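You operate a simulated robot arm through the tools that you are given. There is no shell and no other tool. Be economical: measure what you need, move in short steps, check, and stop when the job is done.

You are at the controls of a simulated two-armed robot. One attempt, no reset.

TASK
Take the rag from the bolt bench top and lay it out flat on the build bench top.

The check looks at the end state, three seconds after you hand in, the way a careful person would. Anything else that was tipped, shoved, dropped, spilled or broken makes it a failure.

THE ROBOT
Two 7-joint arms with two-finger grippers on one trunk, on a base that drives. Base frame: it is fixed to the floor where the robot stands at the start and does not move with it; the origin is under the middle of the robot, x ahead of it, y to its left, z up. Lengths are in mm, angles in rad, forces in N, time in s.
The left shoulder is at the start at [78, 151, 888], the right one opposite. With the tool pointing down near the work surface each hand reaches from about 100 to 780 mm from the robot's upright axis, wherever it stands, measured 20 degrees to its own side. Places, roughly: build bench top [2900, 300, 800]. Payload 2.54 kg a hand.
The TCP of each hand is the grasp point between the finger pads, 30 mm short of the fingertips. In the tool frame z runs along the fingers and y along their closing line. Largest opening 116 mm; the body of the gripper starts 95 mm behind the TCP.
Orientation is told as [roll, pitch, yaw] about the base's x, y, z axes, in that order, counted from this pose: with the fingers straight down and closing along the base's y, the tool's x points along the base's -x, its y along +y and its z along -z.

THE INTERFACE
- The arms move only by the tool apply_moves. It takes "left_plan", "right_plan" or both (then of equal length, played together; a hand with none holds still); each is a list of rows, each a list of 7 numbers: the shift along the base's x, y, z in mm, then the turn, a rotation vector about the base's x, y, z in rad, then the opening, from 0 (shut) to 1 (fully open). In form: [[dx, dy, dz, rx, ry, rz, gripper], ...]. A call has 1 to 8 rows; each row is the pose to reach, as a shift and turn from the pose commanded when the call began. A row lasts 0.2 s, in which the tool goes at most 50 mm and 0.15 rad; a call with a longer step from one row to the next is refused whole, and so is a gripper value outside its range. Where a pose cannot be reached the arm comes as near as it can. A force on the tool above 40 N (or 10 N above the force at the start of the call, whichever is more), or a blocked arm, ends the call early, and 0.2 s more pass. Each finger travels about 72 mm/s and halts on what it meets, pressing with about 31 N; the grip force reading is that of the motor and also rises with nothing between the fingers. The clock runs only during rows and for 0.2 s after the last one: add rows that repeat a pose to give the fingers time. The reply holds the time, the measured pose of the TCP, the force on the tool along the base axes, the opening and the grip force, in the units named above and with some noise, with the torque about the TCP (base axes, N m) and any sound that the robot's microphone picked up, and new pictures: "show" is both (left out), scene, wrist or none (wrist: the cameras of the hands that moved).
- Cameras (640 x 400 px; columns grow to the right, rows downward): "scene" is now at [155.7, 33.3, 1055.5]; the picture's right is [0.35, -0.94, 0.00], its down [-0.08, -0.03, -1.00] and it looks along [0.93, 0.35, -0.09] (base axes); focal length 214 px, centre (320, 200). "left" rides on the left gripper at [69, 15, -122] in its tool frame; the picture's right is [-0.21, 0.98, 0.00], its down [-0.83, -0.18, -0.53] and it looks along [-0.52, -0.11, 0.85] (tool axes); focal length 251 px, centre (320, 200). "right" rides on the right gripper at [69, -15, -122] in its tool frame; the picture's right is [0.21, 0.98, 0.00], its down [-0.83, 0.18, -0.53] and it looks along [-0.52, 0.11, 0.85] (tool axes); focal length 251 px, centre (320, 200). There is no depth. A picture from a camera that has moved, and an enlarged one, comes with that camera's place and axes in the base frame and with its lens.
- slide_trunk(by): slides the trunk up (or, below 0, down) by that many mm; the arms and the scene camera ride with it, the base frame stays. It gives what a move gives, with no picture.
- roll_base(legs): drives the robot by 1 to 6 legs, each [ahead, left, turn to the left] in mm, mm and rad, along the robot's own axes; the way and the turn of a leg run together, so that a leg with both is an arc; at most 1500 mm and 3.142 rad a leg. The arms and the cameras ride along, it lands a little off, and it stops where it bumps. It gives what a move gives, and a new picture of the scene camera.
- aim_head(pan, tilt): turns the head with the scene camera to pan (to the left, within 1.396 rad either way) and tilt (down, from -0.506 to 1.204), counted from straight ahead of the robot. It gives what a move gives, and a new picture of the scene camera.
- inspect(camera, box): a new picture of the part [left, top, right, bottom] of that camera's present view, enlarged. It takes no simulated time.
- sign_off(): hands the job in; it is judged then, once.

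Go step by step. Nothing tells you exact positions but the pictures and the camera data: compare them with the known pose of the tool, close in by small moves and look again before you grip or let go. The budget is 120 turns and 260 pictures, counting those below and the enlarged ones. Unless the task says otherwise, let go and move clear before handing in, and close with one line.

The tools are called after ">>>" as a command line: name --argument value ..., lists and objects as JSON in quotes. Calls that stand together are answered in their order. apply_moves: Moves the arms, as the interface text tells. Its arguments: {"type":"object","properties":{"left_plan":{"type":"array","items":{"type":"array","items":{"type":"number"}}},"right_plan":{"type":"array","items":{"type":"array","items":{"type":"number"}}},"show":{"type":"string","enum":["both","scene","wrist","none"]}},"required":[]} The other tools are called the same way: slide_trunk (by) slides the trunk up or down; roll_base (legs) drives the base; aim_head (pan, tilt) turns the head that bears the scene camera; inspect (camera, box) takes an enlarged picture of a part of a camera's view; sign_off () hands the job in.

At the start:

```text
clock: 0.0
left_position: [465.2, 447.8, 1004.6]
left_ee_rot: [0.001, 0.0, 0.001]
left_contact_force: [0.3, -0.2, 0.6]
left_torque: [0.02, 0.0, 0.03]
left_width: 116.1
left_grasp_force: 0.0
right_position: [330.5, -39.9, 1036.4]
right_ee_rot: [0.0, 0.0, -0.001]
right_contact_force: [-0.4, -0.5, -1.1]
right_torque: [0.01, 0.0, -0.05]
right_width: 116.1
right_grasp_force: 0.0
trunk travel left (down, up): [-125.0, 164.0]
robot x, y, heading: [0.6, 1.3, -0.003]
head pan, tilt: [0.361, 0.086]
```

scene: 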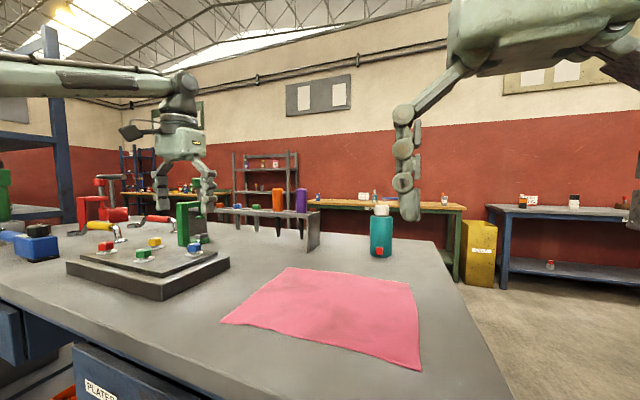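
right: 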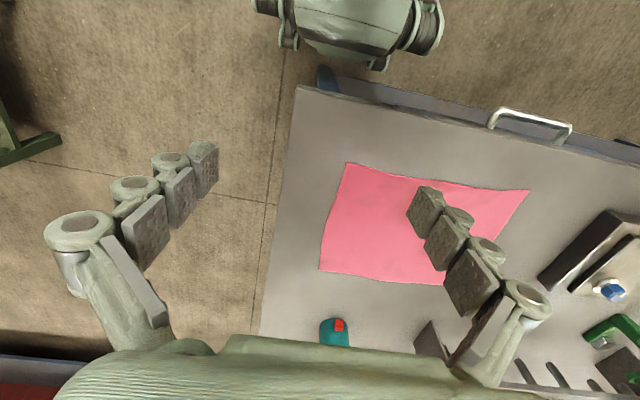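
left: 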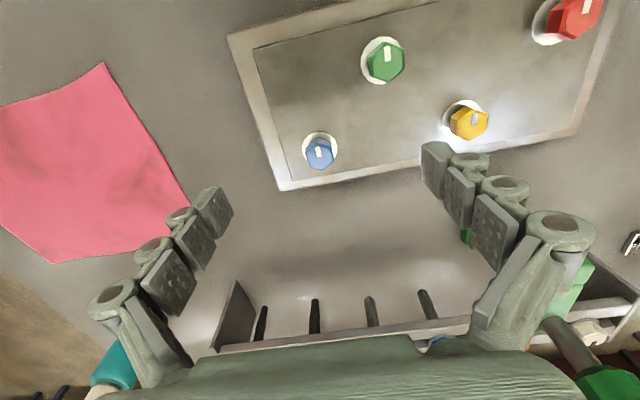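

I see the pink rag near the front of the bench, about 210 x 255 mm. Triangulating gives a top height near z=860, with its near corners at about (382,7) and (369,261). I'll hover a hand over each near corner, then look again.

>>> apply_moves --left_plan '[[-16, -42, 0, 0, 0, 0, 0.8], [-32, -85, 0, 0, 0, 0, 0.6], [-48, -128, 0, 0, 0, 0, 0.4], [-64, -171, -10, 0, 0, 0, 0.3], [-80, -213, -30, 0, 0, 0, 0.3], [-80, -213, -60, 0, 0, 0, 0.3], [-80, -213, -60, 0, 0, 0, 0.3]]' --right_plan '[[13, 15, 0, 0, 0, 0, 0.8], [26, 30, -10, 0, 0, 0, 0.6], [39, 45, -30, 0, 0, 0, 0.4], [52, 60, -50, 0, 0, 0, 0.3], [60, 70, -70, 0, 0, 0, 0.3], [65, 75, -92, 0, 0, 0, 0.3], [65, 75, -92, 0, 0, 0, 0.3]]'

>>> aim_head --pan 0.3 --tilt 0.8

```text
clock: 1.6
left_position: [384.3, 234.6, 948.3]
left_ee_rot: [0.0, 0.0, 0.0]
left_contact_force: [0.2, 0.1, 0.0]
left_torque: [-0.01, 0.04, 0.02]
left_width: 34.8
left_grasp_force: 0.0
right_position: [397.0, 34.4, 943.1]
right_ee_rot: [0.002, 0.0, -0.001]
right_contact_force: [1.3, -0.4, 0.2]
right_torque: [0.0, -0.01, -0.02]
right_width: 34.9
right_grasp_force: 0.1
trunk travel left (down, up): [-125.0, 164.0]
robot x, y, heading: [-0.8, -0.1, 0.003]
head pan, tilt: [0.361, 0.086]
camera scene: at [155.8, 33.4, 1055.5], right [0.35, -0.94, 0.0], down [-0.08, -0.03, -1.0], along [0.93, 0.35, -0.09], focal length 214 px, centre (320, 200)
camera right: at [328.4, 21.3, 1064.6], right [-0.21, 0.98, 0.0], down [0.83, 0.18, 0.53], along [0.52, 0.11, -0.85], focal length 251 px, centre (320, 200)
camera left: at [315.8, 249.9, 1069.9], right [0.21, 0.98, 0.0], down [0.83, -0.18, 0.53], along [0.52, -0.11, -0.85], focal length 251 px, centre (320, 200)
```

scene: 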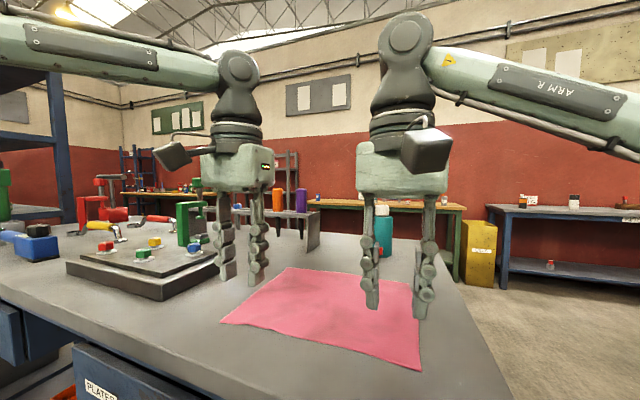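
right: 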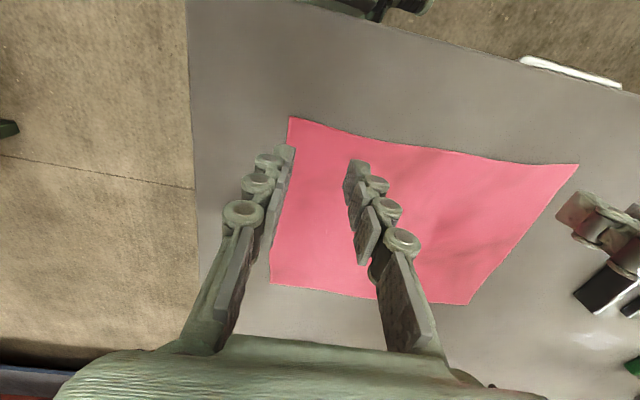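
left: 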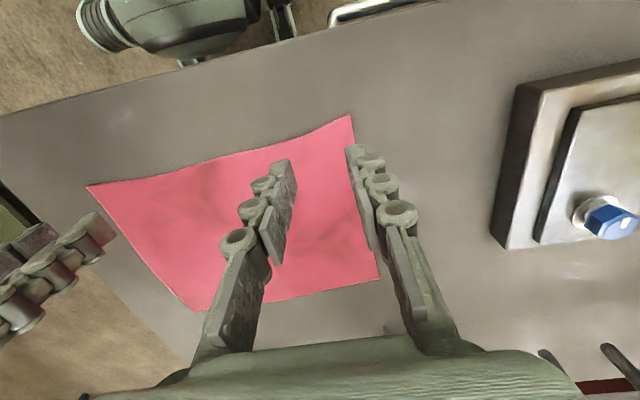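

```text
clock: 2.7
left_position: [384.3, 235.1, 947.7]
left_ee_rot: [0.0, 0.001, -0.002]
left_contact_force: [0.2, -0.1, 0.5]
left_torque: [0.0, 0.0, -0.03]
left_width: 34.9
left_grasp_force: 0.1
right_position: [397.0, 34.1, 944.4]
right_ee_rot: [-0.001, 0.0, -0.001]
right_contact_force: [-0.3, 0.0, 0.2]
right_torque: [0.02, 0.03, 0.01]
right_width: 34.7
right_grasp_force: 0.0
trunk travel left (down, up): [-125.0, 164.0]
robot x, y, heading: [-0.3, 1.8, 0.002]
head pan, tilt: [0.3, 0.799]
camera scene: at [146.9, 24.8, 991.3], right [0.3, -0.96, 0.0], down [-0.68, -0.21, -0.7], along [0.67, 0.21, -0.72], focal length 214 px, centre (320, 200)
```

scene: 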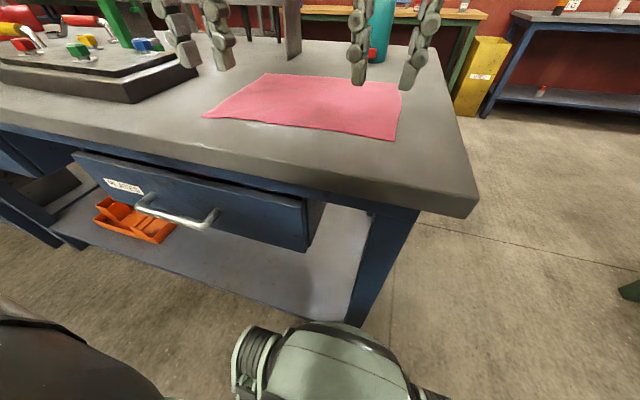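

Two views agree on a top at about z=860, with the near edge of the rag at x≈370–385. I'll centre the hands just inside the corners and come down close to the cloth.

>>> apply_moves --left_plan '[[10, -5, -15, 0, 0, 0, 0.3], [14, -5, -35, 0, 0, 0, 0.3], [14, -5, -50, 0, 0, 0, 0.3], [14, -5, -50, 0, 0, 0, 0.3]]' --right_plan '[[3, 7, -15, 0, 0, 0, 0.3], [3, 7, -35, 0, 0, 0, 0.3], [3, 7, -46, 0, 0, 0, 0.3], [3, 7, -46, 0, 0, 0, 0.3]]'

```text
clock: 3.7
left_position: [398.3, 229.1, 895.4]
left_ee_rot: [-0.001, -0.002, 0.0]
left_contact_force: [-0.1, -0.1, -1.0]
left_torque: [-0.01, 0.0, -0.01]
left_width: 34.8
left_grasp_force: 0.1
right_position: [399.7, 41.8, 898.4]
right_ee_rot: [0.0, 0.0, 0.001]
right_contact_force: [0.2, -0.7, -0.5]
right_torque: [-0.02, 0.0, -0.01]
right_width: 34.7
right_grasp_force: 0.1
trunk travel left (down, up): [-125.0, 164.0]
robot x, y, heading: [-0.2, -1.4, 0.003]
head pan, tilt: [0.3, 0.799]
camera scene: at [146.9, 24.8, 991.2], right [0.3, -0.96, 0.0], down [-0.68, -0.21, -0.7], along [0.67, 0.21, -0.72], focal length 214 px, centre (320, 200)
camera right: at [330.9, 28.9, 1020.5], right [-0.21, 0.98, 0.0], down [0.83, 0.18, 0.53], along [0.52, 0.11, -0.85], focal length 251 px, centre (320, 200)
camera left: at [330.0, 244.7, 1017.1], right [0.21, 0.98, 0.0], down [0.83, -0.18, 0.53], along [0.52, -0.11, -0.85], focal length 251 px, centre (320, 200)
```

scene: 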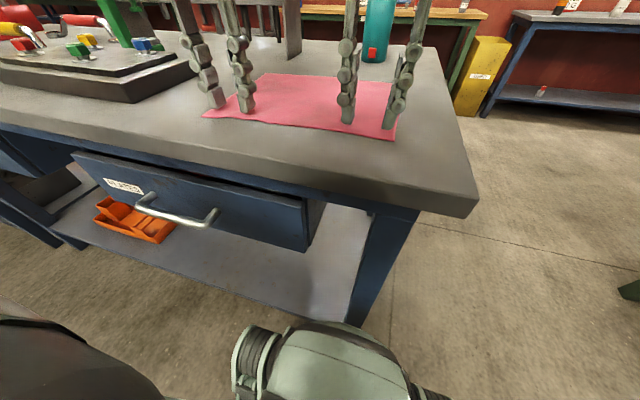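
right: 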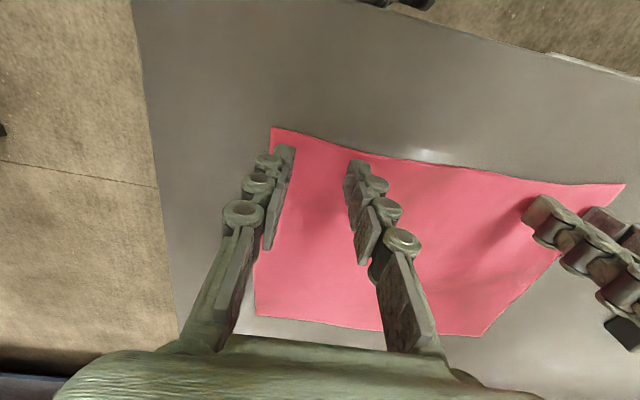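
left: 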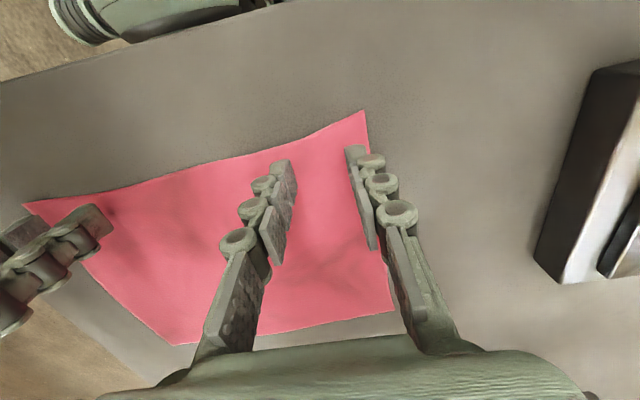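

The fingertips are a few mm above the rag, near the corners and placed well. I'll inch down until I feel contact.

>>> apply_moves --left_plan '[[0, 0, -1, 0, 0, 0, 0.3], [0, 0, -2, 0, 0, 0, 0.3], [0, 0, -3, 0, 0, 0, 0.3], [0, 0, -4, 0, 0, 0, 0.3], [0, 0, -4.5, 0, 0, 0, 0.3]]' --right_plan '[[0, 0, -2, 0, 0, 0, 0.3], [0, 0, -4, 0, 0, 0, 0.3], [0, 0, -6, 0, 0, 0, 0.3], [0, 0, -7, 0, 0, 0, 0.3], [0, 0, -7.5, 0, 0, 0, 0.3]]' --show "none"

```text
clock: 4.9
left_position: [400.3, 229.1, 891.4]
left_ee_rot: [0.0, -0.003, -0.001]
left_contact_force: [-0.2, 0.9, 11.2]
left_torque: [0.09, -0.01, 0.02]
left_width: 35.4
left_grasp_force: 0.4
right_position: [398.2, 41.6, 891.7]
right_ee_rot: [0.0, 0.0, -0.002]
right_contact_force: [-0.1, -0.2, 0.0]
right_torque: [0.03, 0.01, 0.01]
right_width: 34.7
right_grasp_force: 0.1
trunk travel left (down, up): [-125.0, 164.0]
robot x, y, heading: [-2.4, -2.2, -0.001]
head pan, tilt: [0.3, 0.799]
```

The left hand touches the top (11 N) and the right needs about 1 mm more. I'll nudge it down and shut both hands.

>>> apply_moves --left_plan '[[0, 0, 0, 0, 0, 0, 0.3], [0, 0, 0, 0, 0, 0, 0.3], [0, 0, 0, 0, 0, 0, 0.2], [0, 0, 0, 0, 0, 0, 0.1], [0, 0, 0, 0, 0, 0, 0], [0, 0, 0, 0, 0, 0, 0], [0, 0, 0, 0, 0, 0, 0]]' --right_plan '[[0, 0, -1, 0, 0, 0, 0.3], [0, 0, -1.7, 0, 0, 0, 0.3], [0, 0, -1.7, 0, 0, 0, 0.2], [0, 0, -1.7, 0, 0, 0, 0.1], [0, 0, -1.7, 0, 0, 0, 0], [0, 0, -1.7, 0, 0, 0, 0], [0, 0, -1.7, 0, 0, 0, 0]]'

```text
clock: 6.5
left_position: [398.7, 228.2, 888.9]
left_ee_rot: [0.0, -0.001, -0.002]
left_contact_force: [0.4, -0.2, 1.7]
left_torque: [0.08, 0.04, -0.01]
left_width: 3.7
left_grasp_force: 28.2
right_position: [398.8, 43.2, 889.1]
right_ee_rot: [-0.001, 0.003, 0.001]
right_contact_force: [-1.0, -0.2, -0.1]
right_torque: [0.04, -0.02, 0.0]
right_width: 0.0
right_grasp_force: 28.9
trunk travel left (down, up): [-125.0, 164.0]
robot x, y, heading: [1.1, 3.8, 0.002]
head pan, tilt: [0.3, 0.799]
camera scene: at [146.6, 24.7, 991.2], right [0.3, -0.96, 0.0], down [-0.68, -0.21, -0.7], along [0.67, 0.21, -0.72], focal length 214 px, centre (320, 200)
camera right: at [330.7, 29.4, 1010.6], right [-0.21, 0.98, 0.0], down [0.83, 0.18, 0.53], along [0.52, 0.11, -0.85], focal length 251 px, centre (320, 200)
camera left: at [330.3, 244.4, 1012.0], right [0.21, 0.98, 0.0], down [0.83, -0.18, 0.53], along [0.52, -0.11, -0.84], focal length 251 px, centre (320, 200)
```

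scene: 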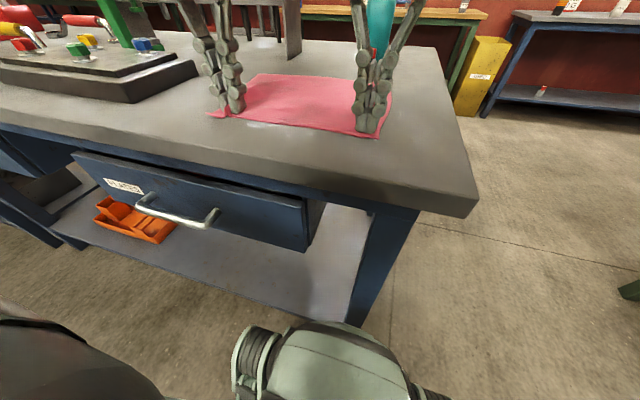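
right: 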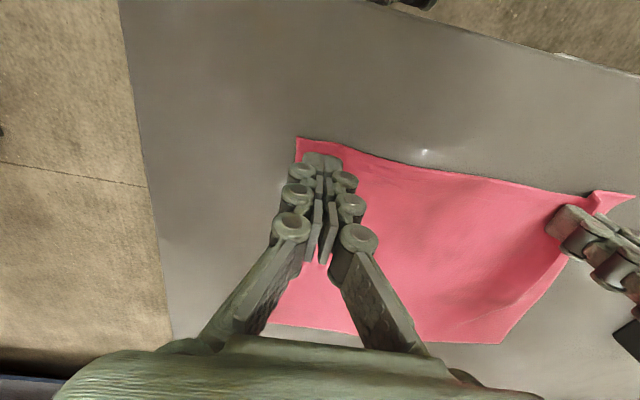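
left: 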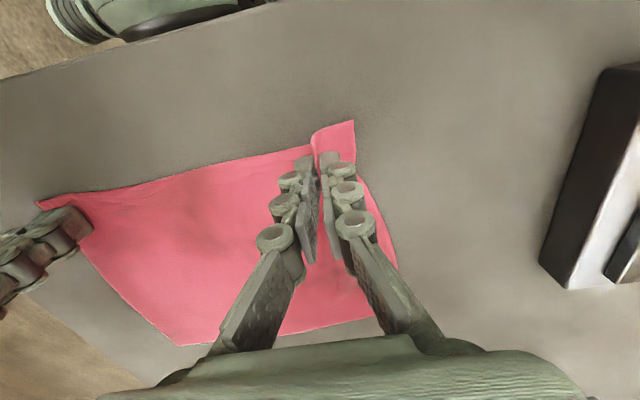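

The left hand has a fold (3.7 mm between its pads), but the right closed on nothing. I'll reopen the right and press down a bit further first.

>>> apply_moves --right_plan '[[0, -3, 1.7, 0, 0, 0, 0.1], [0, -3, 1.7, 0, 0, 0, 0.2], [0, -3, 1.7, 0, 0, 0, 0.3], [0, -3, 1, 0, 0, 0, 0.3], [0, -3, 0, 0, 0, 0, 0.3], [0, -3, -1, 0, 0, 0, 0.3], [0, -3, -1.5, 0, 0, 0, 0.3]]' --show "wrist"

```text
clock: 8.1
left_position: [398.1, 229.1, 890.9]
left_ee_rot: [0.001, 0.001, 0.001]
left_contact_force: [-0.1, -0.1, -1.3]
left_torque: [0.0, -0.01, -0.01]
left_width: 5.4
left_grasp_force: 34.1
right_position: [397.2, 39.9, 889.3]
right_ee_rot: [0.004, 0.0, 0.0]
right_contact_force: [0.8, 3.2, 19.0]
right_torque: [0.54, 0.1, -0.02]
right_width: 38.2
right_grasp_force: 2.1
trunk travel left (down, up): [-125.0, 164.0]
robot x, y, heading: [-1.8, 1.3, 0.001]
head pan, tilt: [0.3, 0.799]
camera right: at [329.4, 26.5, 1011.0], right [-0.21, 0.98, 0.0], down [0.83, 0.18, 0.54], along [0.52, 0.12, -0.84], focal length 251 px, centre (320, 200)
```

right: 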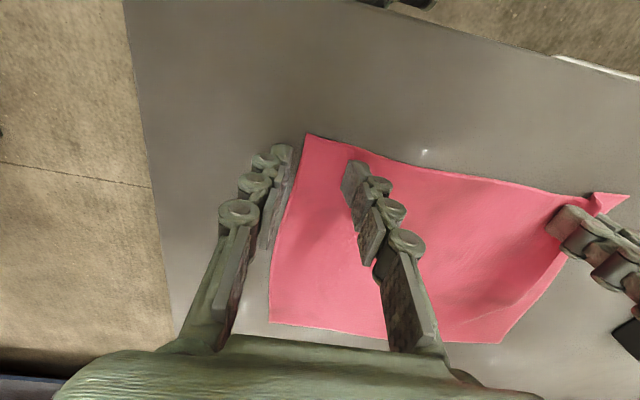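

The rag shifted about 15 mm left, so the right outer finger is now off it. I'll lift slightly, shift 22 mm left and press again.

>>> apply_moves --right_plan '[[0, 0, 10, 0, 0, 0, 0.3], [2, 22, 10, 0, 0, 0, 0.3], [2, 22, 5, 0, 0, 0, 0.3], [2, 22, 3, 0, 0, 0, 0.3], [2, 22, 1, 0, 0, 0, 0.3], [2, 22, 0, 0, 0, 0, 0.3], [2, 22, 0, 0, 0, 0, 0.3]]' --show "wrist"

```text
clock: 9.7
left_position: [396.5, 227.8, 891.9]
left_ee_rot: [-0.001, -0.003, 0.001]
left_contact_force: [-0.4, -2.9, 4.1]
left_torque: [0.2, -0.09, 0.01]
left_width: 0.5
left_grasp_force: 24.7
right_position: [399.1, 61.4, 890.4]
right_ee_rot: [0.004, -0.003, 0.0]
right_contact_force: [1.6, 0.5, 26.9]
right_torque: [0.27, 0.03, -0.04]
right_width: 32.1
right_grasp_force: 0.1
trunk travel left (down, up): [-125.0, 164.0]
robot x, y, heading: [1.3, 2.6, 0.002]
head pan, tilt: [0.3, 0.799]
camera right: at [331.0, 47.9, 1011.2], right [-0.21, 0.98, 0.0], down [0.82, 0.18, 0.54], along [0.52, 0.12, -0.84], focal length 251 px, centre (320, 200)
```

right: 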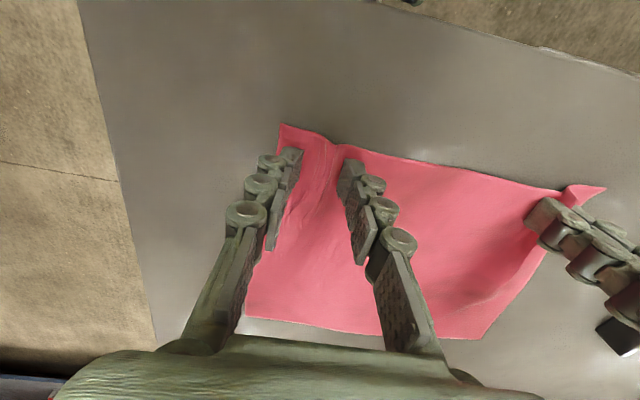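

Both right fingers press on the cloth with a bulge between them. I'll close the right hand now.

>>> apply_moves --right_plan '[[0, 0, 0, 0, 0, 0, 0.2], [0, 0, 0, 0, 0, 0, 0.1], [0, 0, 0, 0, 0, 0, 0], [0, 0, 0, 0, 0, 0, 0], [0, 0, 0, 0, 0, 0, 0]]' --show "wrist"

>>> inspect --camera "left" --box '[200, 80, 480, 300]'

```text
clock: 10.9
left_position: [398.4, 226.8, 890.5]
left_ee_rot: [-0.003, -0.001, -0.001]
left_contact_force: [0.7, -23.2, -1.7]
left_torque: [-0.59, 0.0, 0.06]
left_width: 3.1
left_grasp_force: 32.5
right_position: [398.3, 63.8, 889.2]
right_ee_rot: [0.008, -0.002, 0.002]
right_contact_force: [-1.0, 24.5, 25.9]
right_torque: [0.68, -0.01, -0.04]
right_width: 3.6
right_grasp_force: 31.4
trunk travel left (down, up): [-125.0, 164.0]
robot x, y, heading: [2.7, -1.3, 0.003]
head pan, tilt: [0.3, 0.799]
camera right: at [330.8, 48.7, 1010.4], right [-0.22, 0.98, 0.01], down [0.83, 0.18, 0.54], along [0.52, 0.12, -0.84], focal length 251 px, centre (320, 200)
```

right: 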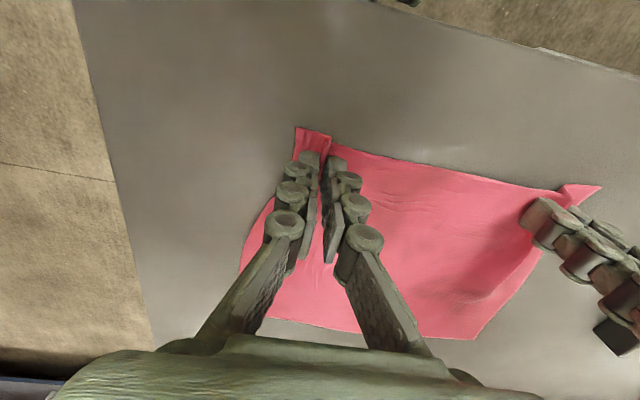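

```text
1.82 times, centred on (340, 190) of left
camera zoom: at [329.1, 243.9, 1012.5], right [0.21, 0.98, 0.0], down [0.82, -0.18, 0.54], along [0.52, -0.12, -0.84], focal length 457 px, centre (284, 218)
```

zoom: 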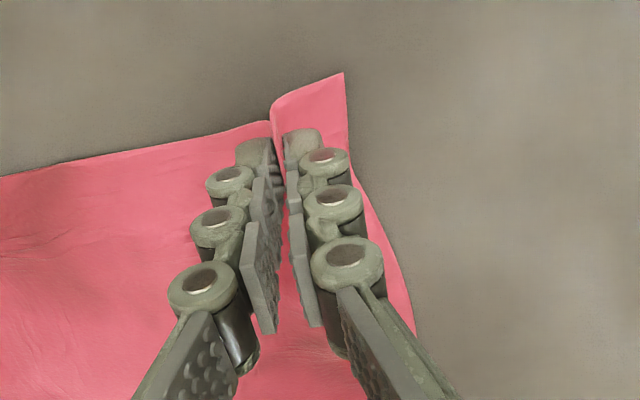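

Both hands now hold the rag, and the 24 N tension between them shows it. I'll ease them together by 3 mm and lift straight up.

>>> apply_moves --left_plan '[[0, -2, 5, 0, 0, 0, 0], [0, -2, 25, 0, 0, 0, 0], [0, -2, 55, 0, 0, 0, 0], [0, -2, 90, 0, 0, 0, 0], [0, -2, 130, 0, 0, 0, 0], [0, -2, 130, 0, 0, 0, 0]]' --right_plan '[[0, 2, 5, 0, 0, 0, 0], [0, 2, 25, 0, 0, 0, 0], [0, 2, 55, 0, 0, 0, 0], [0, 2, 90, 0, 0, 0, 0], [0, 2, 130, 0, 0, 0, 0], [0, 2, 130, 0, 0, 0, 0]]'

```text
clock: 12.3
left_position: [397.3, 226.3, 1020.7]
left_ee_rot: [0.0, -0.001, 0.0]
left_contact_force: [0.2, -13.9, -1.7]
left_torque: [-0.1, -0.03, 0.04]
left_width: 3.8
left_grasp_force: 34.2
right_position: [400.9, 65.8, 1018.4]
right_ee_rot: [0.004, 0.001, 0.001]
right_contact_force: [-0.2, 14.9, -0.1]
right_torque: [0.12, -0.02, -0.03]
right_width: 3.6
right_grasp_force: 34.9
trunk travel left (down, up): [-125.0, 164.0]
robot x, y, heading: [3.0, -2.5, 0.002]
head pan, tilt: [0.3, 0.799]
camera scene: at [146.9, 24.7, 991.2], right [0.3, -0.96, 0.0], down [-0.68, -0.21, -0.7], along [0.67, 0.21, -0.72], focal length 214 px, centre (320, 200)
camera right: at [333.6, 50.9, 1139.1], right [-0.21, 0.98, 0.0], down [0.83, 0.18, 0.53], along [0.52, 0.12, -0.85], focal length 251 px, centre (320, 200)
camera left: at [329.5, 242.1, 1141.8], right [0.21, 0.98, 0.0], down [0.83, -0.18, 0.53], along [0.52, -0.12, -0.85], focal length 251 px, centre (320, 200)
```

scene: 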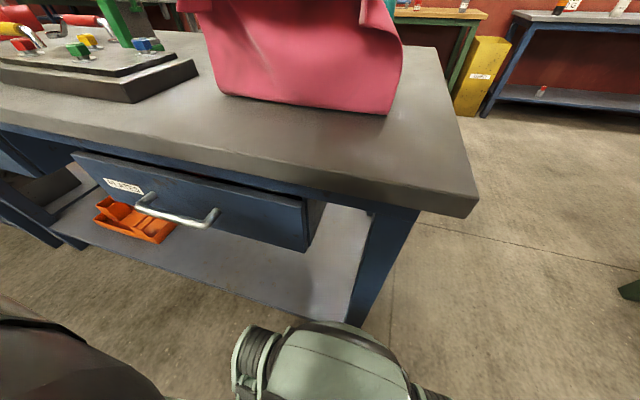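
right: 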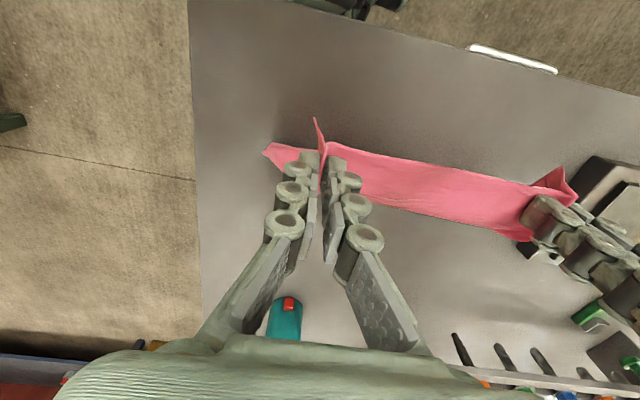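
left: 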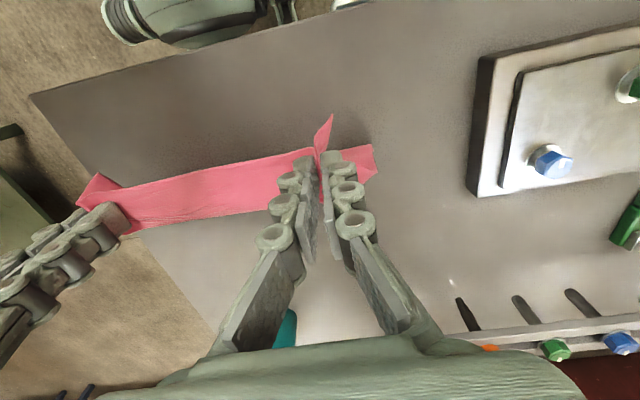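

The rag hangs cleanly from both hands. I'll ease the tension and raise the trunk so the bottom hem clears the bench, then look right for the way round.

>>> apply_moves --left_plan '[[0, -1.5, 20, 0, 0, 0, 0], [0, -1.5, 20, 0, 0, 0, 0]]' --right_plan '[[0, 1.5, 20, 0, 0, 0, 0], [0, 1.5, 20, 0, 0, 0, 0]]' --show "none"

>>> slide_trunk --by 110

>>> aim_head --pan -1.0 --tilt 0.5

```text
clock: 12.9
left_position: [398.1, 225.9, 1039.1]
left_ee_rot: [0.0, 0.001, 0.001]
left_contact_force: [-0.3, -7.0, -0.9]
left_torque: [0.23, -0.04, 0.05]
left_width: 1.3
left_grasp_force: 27.1
right_position: [403.8, 65.4, 1038.9]
right_ee_rot: [0.001, 0.0, 0.0]
right_contact_force: [-1.1, 9.6, -0.3]
right_torque: [0.53, 0.0, -0.05]
right_width: 3.0
right_grasp_force: 28.4
trunk travel left (down, up): [-125.0, 164.0]
robot x, y, heading: [0.9, -3.7, 0.004]
head pan, tilt: [0.3, 0.799]
```

```text
clock: 14.3
left_position: [399.3, 225.6, 1149.2]
left_ee_rot: [-0.002, -0.001, -0.001]
left_contact_force: [1.2, -6.4, -1.2]
left_torque: [-0.02, 0.0, 0.01]
left_width: 4.5
left_grasp_force: 32.8
right_position: [403.1, 64.9, 1148.1]
right_ee_rot: [-0.001, 0.001, -0.001]
right_contact_force: [0.3, 7.7, 1.6]
right_torque: [-0.05, 0.04, -0.03]
right_width: 1.1
right_grasp_force: 30.2
trunk travel left (down, up): [-235.0, 54.0]
robot x, y, heading: [-0.9, 0.4, -0.003]
head pan, tilt: [0.3, 0.799]
```

```text
clock: 15.8
left_position: [399.8, 225.0, 1150.2]
left_ee_rot: [0.002, -0.001, 0.001]
left_contact_force: [0.7, -6.5, 2.4]
left_torque: [-0.16, 0.01, 0.06]
left_width: 2.2
left_grasp_force: 33.5
right_position: [403.5, 65.3, 1148.2]
right_ee_rot: [-0.001, 0.0, -0.001]
right_contact_force: [0.7, 7.3, -0.5]
right_torque: [0.36, 0.0, 0.02]
right_width: 2.9
right_grasp_force: 28.4
trunk travel left (down, up): [-235.0, 54.0]
robot x, y, heading: [0.4, -2.7, -0.002]
head pan, tilt: [-1.0, 0.499]
camera scene: at [118.9, -75.8, 1127.2], right [-0.84, -0.54, 0.0], down [-0.26, 0.4, -0.88], along [0.47, -0.74, -0.48], focal length 214 px, centre (320, 200)
```

scene: 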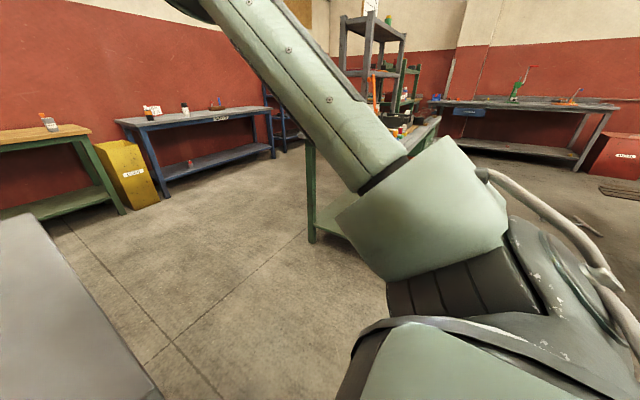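

I see a green bench leg off to the right at about (920,-1190), so there's roughly a 1 m gap beside the bolt bench. I'll look further right before moving.

>>> aim_head --pan -1.39 --tilt 0.35

```text
clock: 16.6
left_position: [398.0, 225.3, 1150.3]
left_ee_rot: [-0.001, 0.001, 0.001]
left_contact_force: [0.6, -5.2, -1.4]
left_torque: [0.02, -0.01, 0.02]
left_width: 4.3
left_grasp_force: 34.5
right_position: [403.1, 65.9, 1149.8]
right_ee_rot: [0.0, -0.002, -0.001]
right_contact_force: [-0.5, 7.6, 0.5]
right_torque: [0.2, 0.0, 0.0]
right_width: 2.1
right_grasp_force: 26.9
trunk travel left (down, up): [-235.0, 54.0]
robot x, y, heading: [0.3, -1.2, -0.002]
head pan, tilt: [-1.389, 0.351]
camera scene: at [86.6, -90.6, 1140.8], right [-0.98, -0.18, 0.0], down [-0.06, 0.34, -0.94], along [0.17, -0.92, -0.34], focal length 214 px, centre (320, 200)
```

scene: 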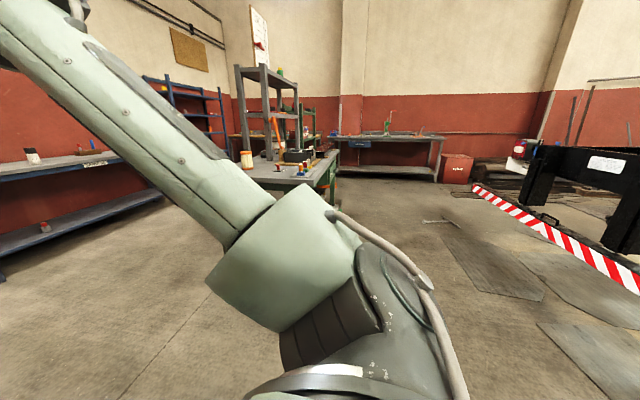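

The right-hand green bench starts at about y=-1050, so a lane centred on y≈-530 is open. I'll back off 150 mm and then slide right.

>>> roll_base --legs '[[-150, 0, 0], [0, -530, 0]]'

>>> aim_head --pan 0.0 --tilt 0.5

```text
clock: 23.2
left_position: [251.8, -306.5, 1148.9]
left_ee_rot: [0.0, 0.0, 0.003]
left_contact_force: [0.4, -4.8, 2.4]
left_torque: [-0.28, 0.04, 0.03]
left_width: 0.9
left_grasp_force: 29.9
right_position: [255.2, -465.9, 1148.0]
right_ee_rot: [0.0, 0.001, 0.003]
right_contact_force: [0.3, 7.1, 0.5]
right_torque: [0.4, -0.03, -0.01]
right_width: 2.8
right_grasp_force: 27.4
trunk travel left (down, up): [-235.0, 54.0]
robot x, y, heading: [-148.5, -532.9, 0.004]
head pan, tilt: [-1.389, 0.351]
camera scene: at [-60.9, -623.2, 1140.8], right [-0.98, -0.18, 0.0], down [-0.06, 0.34, -0.94], along [0.17, -0.92, -0.34], focal length 214 px, centre (320, 200)
```

scene: 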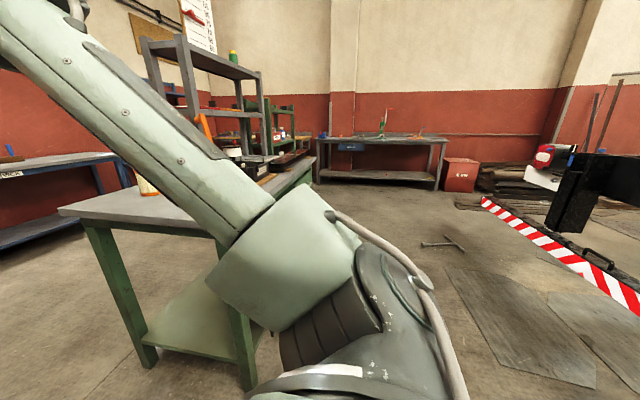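

```text
clock: 24.8
left_position: [249.3, -305.7, 1150.6]
left_ee_rot: [-0.001, 0.0, 0.002]
left_contact_force: [0.4, -3.0, 9.4]
left_torque: [0.03, 0.04, 0.01]
left_width: 1.0
left_grasp_force: 26.8
right_position: [254.9, -464.9, 1147.4]
right_ee_rot: [0.001, 0.001, 0.002]
right_contact_force: [0.1, 5.2, 3.4]
right_torque: [0.46, 0.05, -0.04]
right_width: 0.7
right_grasp_force: 27.4
trunk travel left (down, up): [-235.0, 54.0]
robot x, y, heading: [-144.5, -532.4, 0.009]
head pan, tilt: [0.0, 0.499]
camera scene: at [13.1, -531.2, 1127.2], right [0.0, -1.0, 0.0], down [-0.48, 0.0, -0.88], along [0.88, 0.0, -0.48], focal length 214 px, centre (320, 200)
```

scene: 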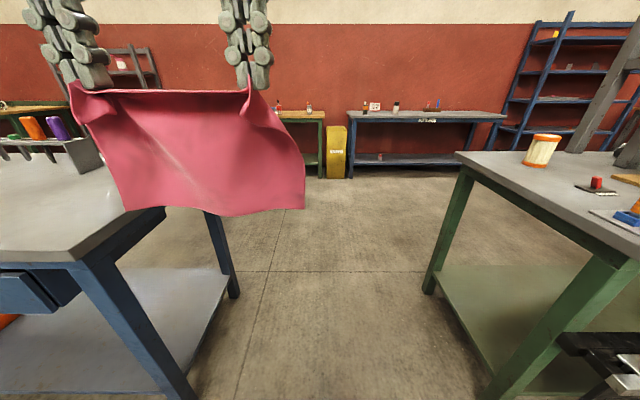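

The lane runs from y≈-80 to y≈-1090. I'll centre on -585 and go forward past both benches.

>>> roll_base --legs '[[0, -50, 0], [1000, 0, 0]]'

```text
clock: 30.8
left_position: [1269.5, -357.5, 1150.5]
left_ee_rot: [0.0, 0.0, -0.002]
left_contact_force: [0.4, -2.8, -1.0]
left_torque: [-0.12, 0.01, 0.01]
left_width: 4.2
left_grasp_force: 29.8
right_position: [1274.3, -517.3, 1147.7]
right_ee_rot: [0.0, 0.002, -0.002]
right_contact_force: [-0.5, 5.6, 1.4]
right_torque: [0.38, 0.04, -0.04]
right_width: 0.9
right_grasp_force: 26.6
trunk travel left (down, up): [-235.0, 54.0]
robot x, y, heading: [869.2, -579.6, 0.005]
head pan, tilt: [0.0, 0.499]
camera scene: at [1030.8, -580.6, 1127.1], right [0.0, -1.0, 0.0], down [-0.48, 0.0, -0.88], along [0.88, 0.0, -0.48], focal length 214 px, centre (320, 200)
```

scene: 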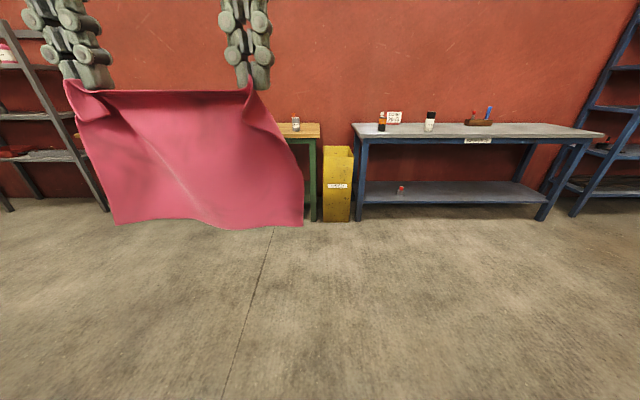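

We're well into the lane and the wooden-topped bench lies ahead on the left. I'll go forward another 600, then slide left to look at it.

>>> roll_base --legs '[[600, 0, 0], [0, 600, 0]]'

>>> aim_head --pan 0.6 --tilt 0.3

```text
clock: 40.0
left_position: [1876.7, 235.3, 1149.4]
left_ee_rot: [0.001, 0.001, -0.003]
left_contact_force: [-0.6, -3.8, 3.2]
left_torque: [-0.2, -0.02, 0.05]
left_width: 1.4
left_grasp_force: 32.2
right_position: [1881.2, 75.8, 1148.4]
right_ee_rot: [0.002, 0.0, -0.003]
right_contact_force: [-0.1, 1.5, 0.3]
right_torque: [-0.49, 0.02, -0.07]
right_width: 0.8
right_grasp_force: 27.0
trunk travel left (down, up): [-235.0, 54.0]
robot x, y, heading: [1478.1, 10.6, -0.006]
head pan, tilt: [0.0, 0.499]
camera scene: at [1638.3, 12.0, 1127.2], right [0.0, -1.0, 0.0], down [-0.48, 0.0, -0.88], along [0.88, 0.0, -0.48], focal length 214 px, centre (320, 200)
```

scene: 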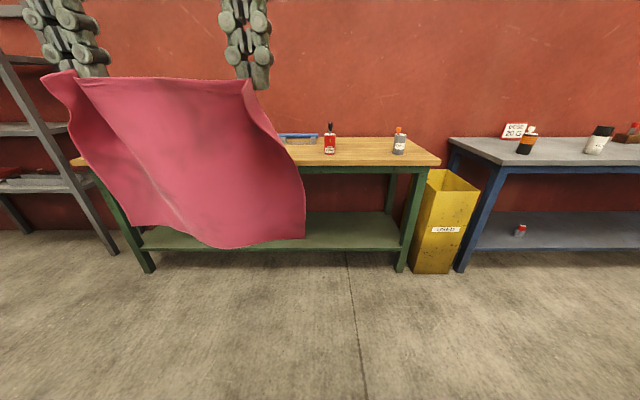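

```text
clock: 41.0
left_position: [1876.3, 235.0, 1149.5]
left_ee_rot: [0.001, 0.0, -0.004]
left_contact_force: [-0.7, -3.4, -1.4]
left_torque: [-0.12, -0.01, 0.08]
left_width: 4.2
left_grasp_force: 30.5
right_position: [1879.9, 76.8, 1148.9]
right_ee_rot: [0.002, 0.003, -0.003]
right_contact_force: [0.6, 2.0, 0.1]
right_torque: [0.0, -0.01, -0.07]
right_width: 0.9
right_grasp_force: 26.4
trunk travel left (down, up): [-235.0, 54.0]
robot x, y, heading: [1474.7, 11.0, -0.0]
head pan, tilt: [0.6, 0.3]
camera scene: at [1624.5, 64.4, 1145.6], right [0.56, -0.83, 0.0], down [-0.24, -0.17, -0.96], along [0.79, 0.54, -0.3], focal length 214 px, centre (320, 200)
```

scene: 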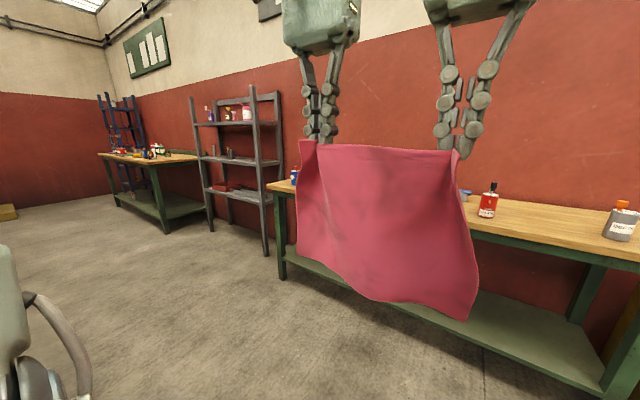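

This is the build bench: it runs from y≈-546 to 1154, with its front edge at x≈2600. There are bottles at y≈-42 and -411, but the rag hides the middle. I'll move left and look past it.

>>> roll_base --legs '[[200, 550, 0]]'

>>> aim_head --pan -0.45 --tilt 0.4

```text
clock: 46.8
left_position: [2076.3, 791.6, 1148.8]
left_ee_rot: [0.0, 0.002, 0.001]
left_contact_force: [0.1, -4.3, -2.6]
left_torque: [0.0, -0.05, 0.07]
left_width: 4.1
left_grasp_force: 36.0
right_position: [2080.6, 633.5, 1148.5]
right_ee_rot: [0.0, -0.001, 0.003]
right_contact_force: [0.3, 3.4, -0.5]
right_torque: [-0.34, 0.02, -0.01]
right_width: 0.7
right_grasp_force: 27.0
trunk travel left (down, up): [-235.0, 54.0]
robot x, y, heading: [1678.5, 565.6, 0.002]
head pan, tilt: [0.6, 0.3]
camera scene: at [1824.7, 620.2, 1145.6], right [0.57, -0.82, 0.0], down [-0.24, -0.17, -0.96], along [0.79, 0.54, -0.3], focal length 214 px, centre (320, 200)
```

scene: 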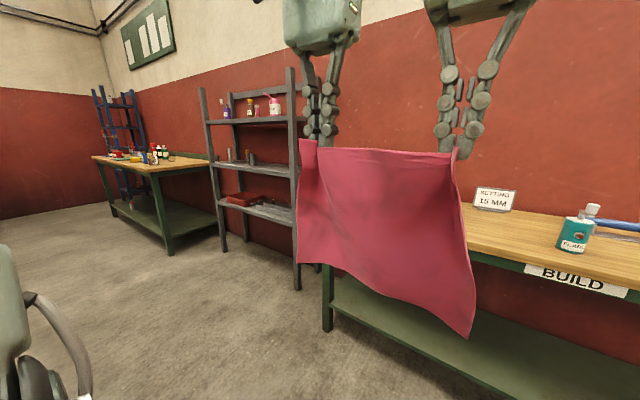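

```text
clock: 48.1
left_position: [2076.1, 790.9, 1149.1]
left_ee_rot: [0.0, 0.001, 0.001]
left_contact_force: [-0.4, -3.9, -0.5]
left_torque: [-0.16, -0.01, 0.05]
left_width: 2.8
left_grasp_force: 27.2
right_position: [2080.6, 631.8, 1148.6]
right_ee_rot: [0.001, 0.001, 0.002]
right_contact_force: [1.7, 6.4, 0.9]
right_torque: [0.25, -0.01, -0.05]
right_width: 1.0
right_grasp_force: 27.1
trunk travel left (down, up): [-235.0, 54.0]
robot x, y, heading: [1678.4, 563.7, 0.001]
head pan, tilt: [-0.45, 0.4]
camera scene: at [1831.2, 527.0, 1136.3], right [-0.43, -0.9, 0.0], down [-0.35, 0.17, -0.92], along [0.83, -0.4, -0.39], focal length 214 px, centre (320, 200)
```

scene: 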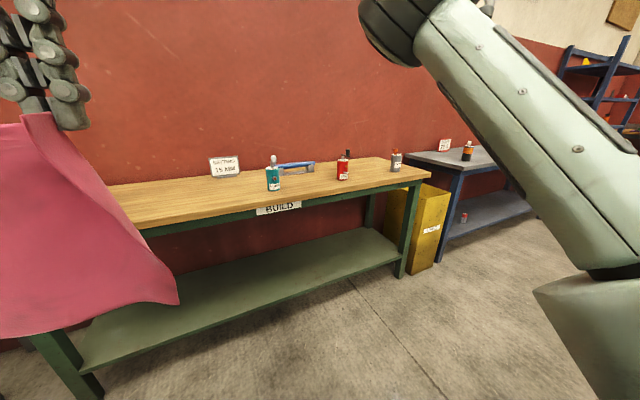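

The BUILD label confirms the bench. The teal bottle is at (2745,315), a sign stands at the back near (3095,500), and the space around y≈470–760 looks clear. I'll line up at robot y≈475 and drive close, keeping the rag well above the top.

>>> roll_base --legs '[[0, -85, 0], [450, 0, 0]]'

>>> aim_head --pan 0.0 --tilt 0.6

```text
clock: 51.9
left_position: [2525.9, 701.9, 1148.8]
left_ee_rot: [0.0, 0.001, -0.008]
left_contact_force: [0.3, -7.2, 1.0]
left_torque: [-0.31, 0.07, 0.06]
left_width: 1.5
left_grasp_force: 27.0
right_position: [2531.0, 542.7, 1148.8]
right_ee_rot: [0.001, 0.001, -0.008]
right_contact_force: [-0.2, 3.9, -1.8]
right_torque: [0.13, -0.01, -0.07]
right_width: 3.2
right_grasp_force: 31.8
trunk travel left (down, up): [-235.0, 54.0]
robot x, y, heading: [2125.3, 477.7, -0.014]
head pan, tilt: [-0.45, 0.4]
camera scene: at [2279.2, 438.5, 1136.3], right [-0.44, -0.9, 0.0], down [-0.35, 0.17, -0.92], along [0.83, -0.41, -0.39], focal length 214 px, centre (320, 200)
```

scene: 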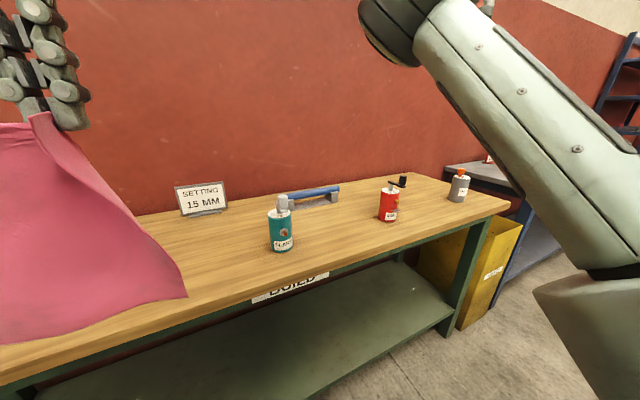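

```text
clock: 52.8
left_position: [2525.2, 700.3, 1149.5]
left_ee_rot: [0.001, 0.0, -0.007]
left_contact_force: [0.2, 1.2, -0.4]
left_torque: [0.55, 0.0, 0.05]
left_width: 1.4
left_grasp_force: 27.4
right_position: [2529.5, 542.1, 1149.1]
right_ee_rot: [0.001, -0.001, -0.008]
right_contact_force: [-0.4, 2.1, 1.5]
right_torque: [0.0, 0.03, -0.01]
right_width: 2.4
right_grasp_force: 35.8
trunk travel left (down, up): [-235.0, 54.0]
robot x, y, heading: [2128.2, 481.9, -0.007]
head pan, tilt: [0.0, 0.6]
camera scene: at [2284.2, 478.6, 1118.1], right [-0.01, -1.0, 0.0], down [-0.56, 0.0, -0.83], along [0.83, -0.01, -0.56], focal length 214 px, centre (320, 200)
```

scene: 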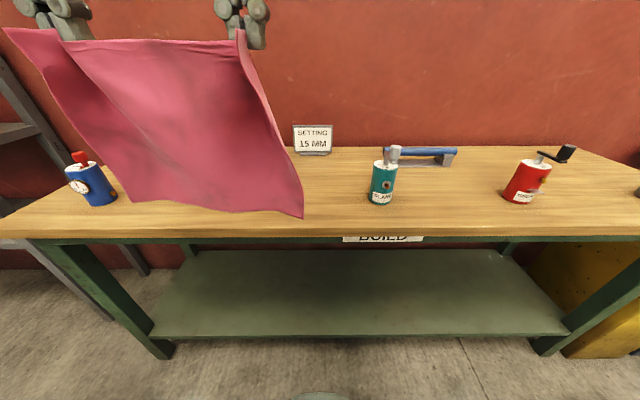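

The teal bottle is at (2755,308) and a blue one at (2747,1050). I'll check the patch hidden behind the rag with the wrist cameras.

>>> inspect --camera "left" --box '[0, 0, 640, 400]'

>>> inspect --camera "right" --box '[0, 0, 640, 400]'

```text
1.00 times, centred on (320, 200) of left (not enlarged: the box is as wide or as high as the picture)
camera zoom: at [2458.3, 716.8, 1271.3], right [0.22, 0.98, 0.0], down [0.82, -0.19, 0.53], along [0.52, -0.12, -0.85], focal length 251 px, centre (320, 200)
```

zoom: 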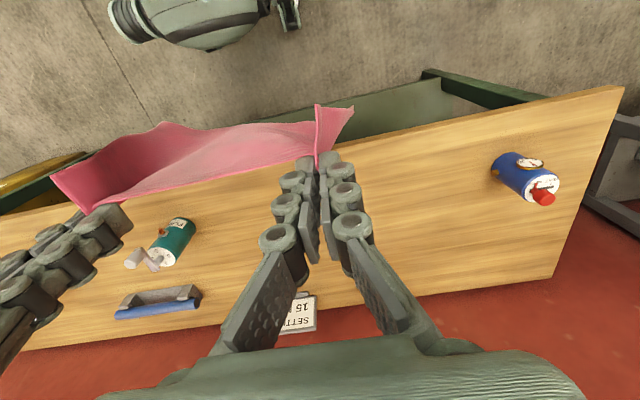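

```text
1.00 times, centred on (320, 200) of right (not enlarged: the box is as wide or as high as the picture)
camera zoom: at [2460.9, 528.9, 1269.6], right [-0.21, 0.98, 0.0], down [0.83, 0.17, 0.53], along [0.52, 0.11, -0.85], focal length 251 px, centre (320, 200)
```

zoom: 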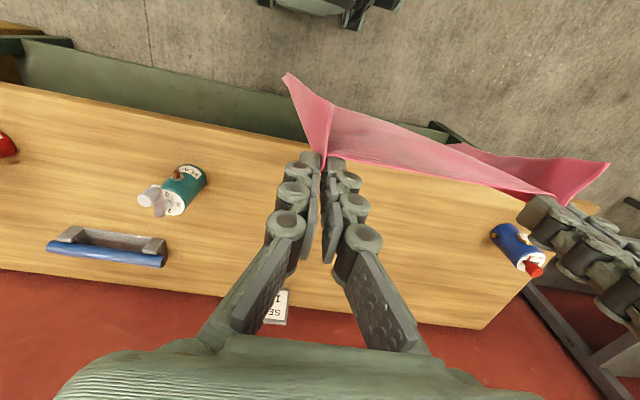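

The patch between the teal and blue bottles is empty. I'll drive in to working distance and move slightly left for clearance.

>>> roll_base --legs '[[0, 40, 0.007], [140, 0, 0]]'

>>> apply_moves --left_plan '[[25, 0, 0, 0, 0, 0, 0], [60, 0, 0, 0, 0, 0, 0], [95, 0, 0, 0, 0, 0, 0], [130, 0, 0, 0, 0, 0, 0], [165, 0, 0, 0, 0, 0, 0], [190, 0, 0, 0, 0, 0, 0], [200, 0, 0, 0, 0, 0, 0], [200, 0, 0, 0, 0, 0, 0]]' --right_plan '[[25, 0, 0, 0, 0, 0, 0], [60, 0, 0, 0, 0, 0, 0], [95, 0, 0, 0, 0, 0, 0], [130, 0, 0, 0, 0, 0, 0], [165, 0, 0, 0, 0, 0, 0], [190, 0, 0, 0, 0, 0, 0], [200, 0, 0, 0, 0, 0, 0], [200, 0, 0, 0, 0, 0, 0]]'

```text
clock: 54.8
left_position: [2664.3, 744.1, 1149.3]
left_ee_rot: [-0.001, 0.0, 0.0]
left_contact_force: [0.7, -4.2, 2.8]
left_torque: [-0.09, 0.03, 0.02]
left_width: 1.1
left_grasp_force: 32.2
right_position: [2667.7, 585.2, 1147.4]
right_ee_rot: [0.002, 0.002, 0.0]
right_contact_force: [-0.1, 3.4, -1.3]
right_torque: [0.08, 0.06, -0.05]
right_width: 3.4
right_grasp_force: 30.6
trunk travel left (down, up): [-235.0, 54.0]
robot x, y, heading: [2268.8, 518.8, -0.001]
head pan, tilt: [0.0, 0.6]
camera scene: at [2423.9, 519.8, 1118.0], right [0.0, -1.0, 0.0], down [-0.57, 0.0, -0.82], along [0.82, 0.0, -0.57], focal length 214 px, centre (320, 200)
```

scene: 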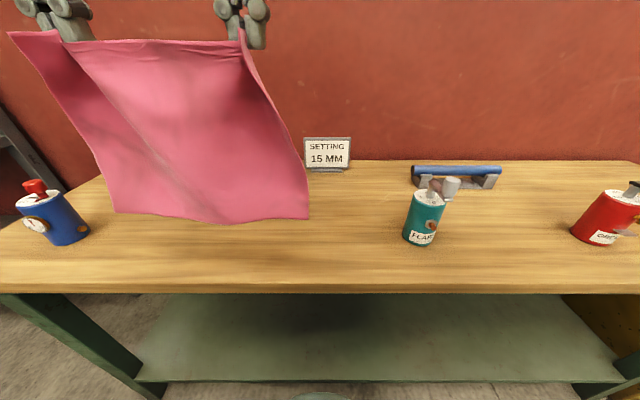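

```text
clock: 56.6
left_position: [2833.0, 759.7, 1121.9]
left_ee_rot: [-0.007, -0.002, -0.004]
left_contact_force: [0.3, -32.9, 4.5]
left_torque: [-0.87, 0.07, 0.38]
left_width: 2.3
left_grasp_force: 30.5
left hand out of reach, approached as far as the arm can: row 5, 6, 7, 8
right_position: [2832.4, 589.7, 1144.9]
right_ee_rot: [0.008, -0.002, 0.005]
right_contact_force: [-0.4, 31.6, -5.5]
right_torque: [0.72, -0.06, -0.4]
right_width: 1.8
right_grasp_force: 30.6
right hand out of reach, approached as far as the arm can: row 6, 7, 8
trunk travel left (down, up): [-235.0, 54.0]
robot x, y, heading: [2264.2, 518.3, -0.002]
head pan, tilt: [0.0, 0.6]
camera scene: at [2423.2, 519.7, 1118.1], right [0.0, -1.0, 0.0], down [-0.56, 0.0, -0.83], along [0.83, 0.0, -0.56], focal length 214 px, centre (320, 200)
camera right: at [2764.5, 574.1, 1267.1], right [-0.22, 0.98, 0.01], down [0.82, 0.18, 0.54], along [0.52, 0.12, -0.84], focal length 251 px, centre (320, 200)
camera left: at [2764.6, 776.9, 1243.8], right [0.22, 0.98, -0.01], down [0.82, -0.18, 0.54], along [0.52, -0.12, -0.84], focal length 251 px, centre (320, 200)
```

scene: 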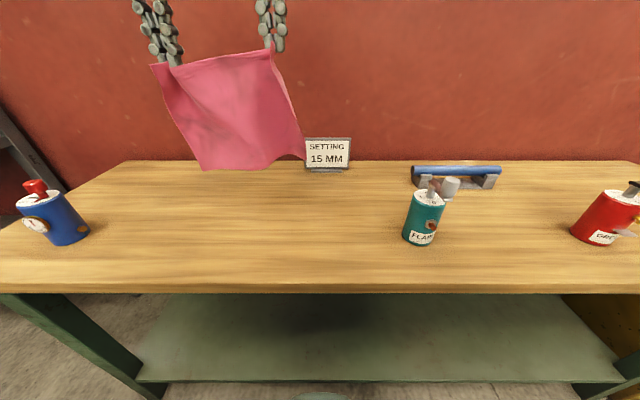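
right: 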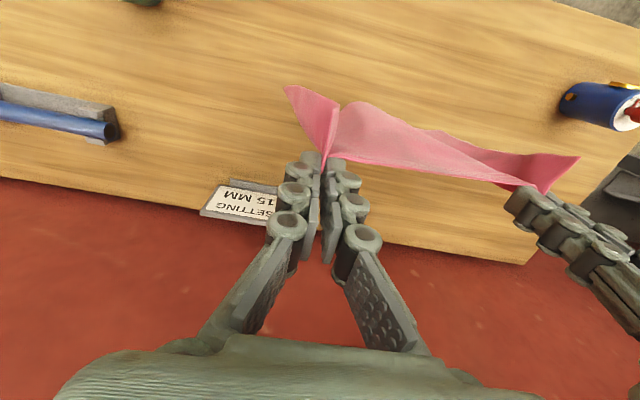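
left: 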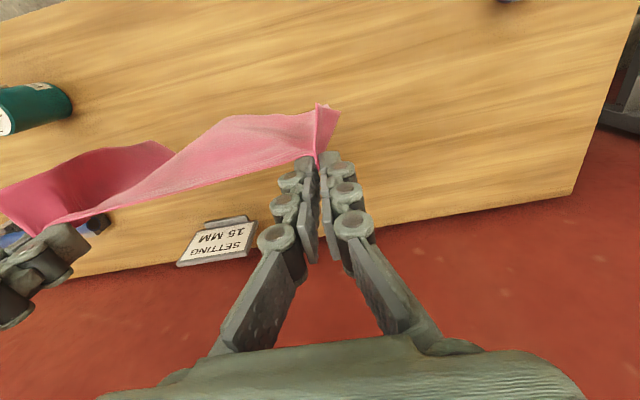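

The arms ran out of reach this high up, which left the two hands slightly uneven. I'll pull both back and down a bit to even them, then check the numbers.

>>> apply_moves --left_plan '[[-20, 0, -10, 0, 0, 0, 0], [-45, 0, -25, 0, 0, 0, 0], [-45, 0, -25, 0, 0, 0, 0]]' --right_plan '[[-20, 0, -10, 0, 0, 0, 0], [-45, 0, -25, 0, 0, 0, 0], [-45, 0, -25, 0, 0, 0, 0]]' --show "none"

```text
clock: 57.4
left_position: [2787.7, 762.2, 1098.2]
left_ee_rot: [-0.007, -0.001, -0.002]
left_contact_force: [-1.0, -33.1, 5.4]
left_torque: [-0.89, 0.06, 0.4]
left_width: 2.2
left_grasp_force: 31.2
right_position: [2788.8, 589.5, 1122.6]
right_ee_rot: [0.01, -0.003, 0.005]
right_contact_force: [-0.2, 34.2, -5.7]
right_torque: [0.75, -0.09, -0.4]
right_width: 1.9
right_grasp_force: 30.9
trunk travel left (down, up): [-235.0, 54.0]
robot x, y, heading: [2269.2, 519.3, -0.002]
head pan, tilt: [0.0, 0.6]
```

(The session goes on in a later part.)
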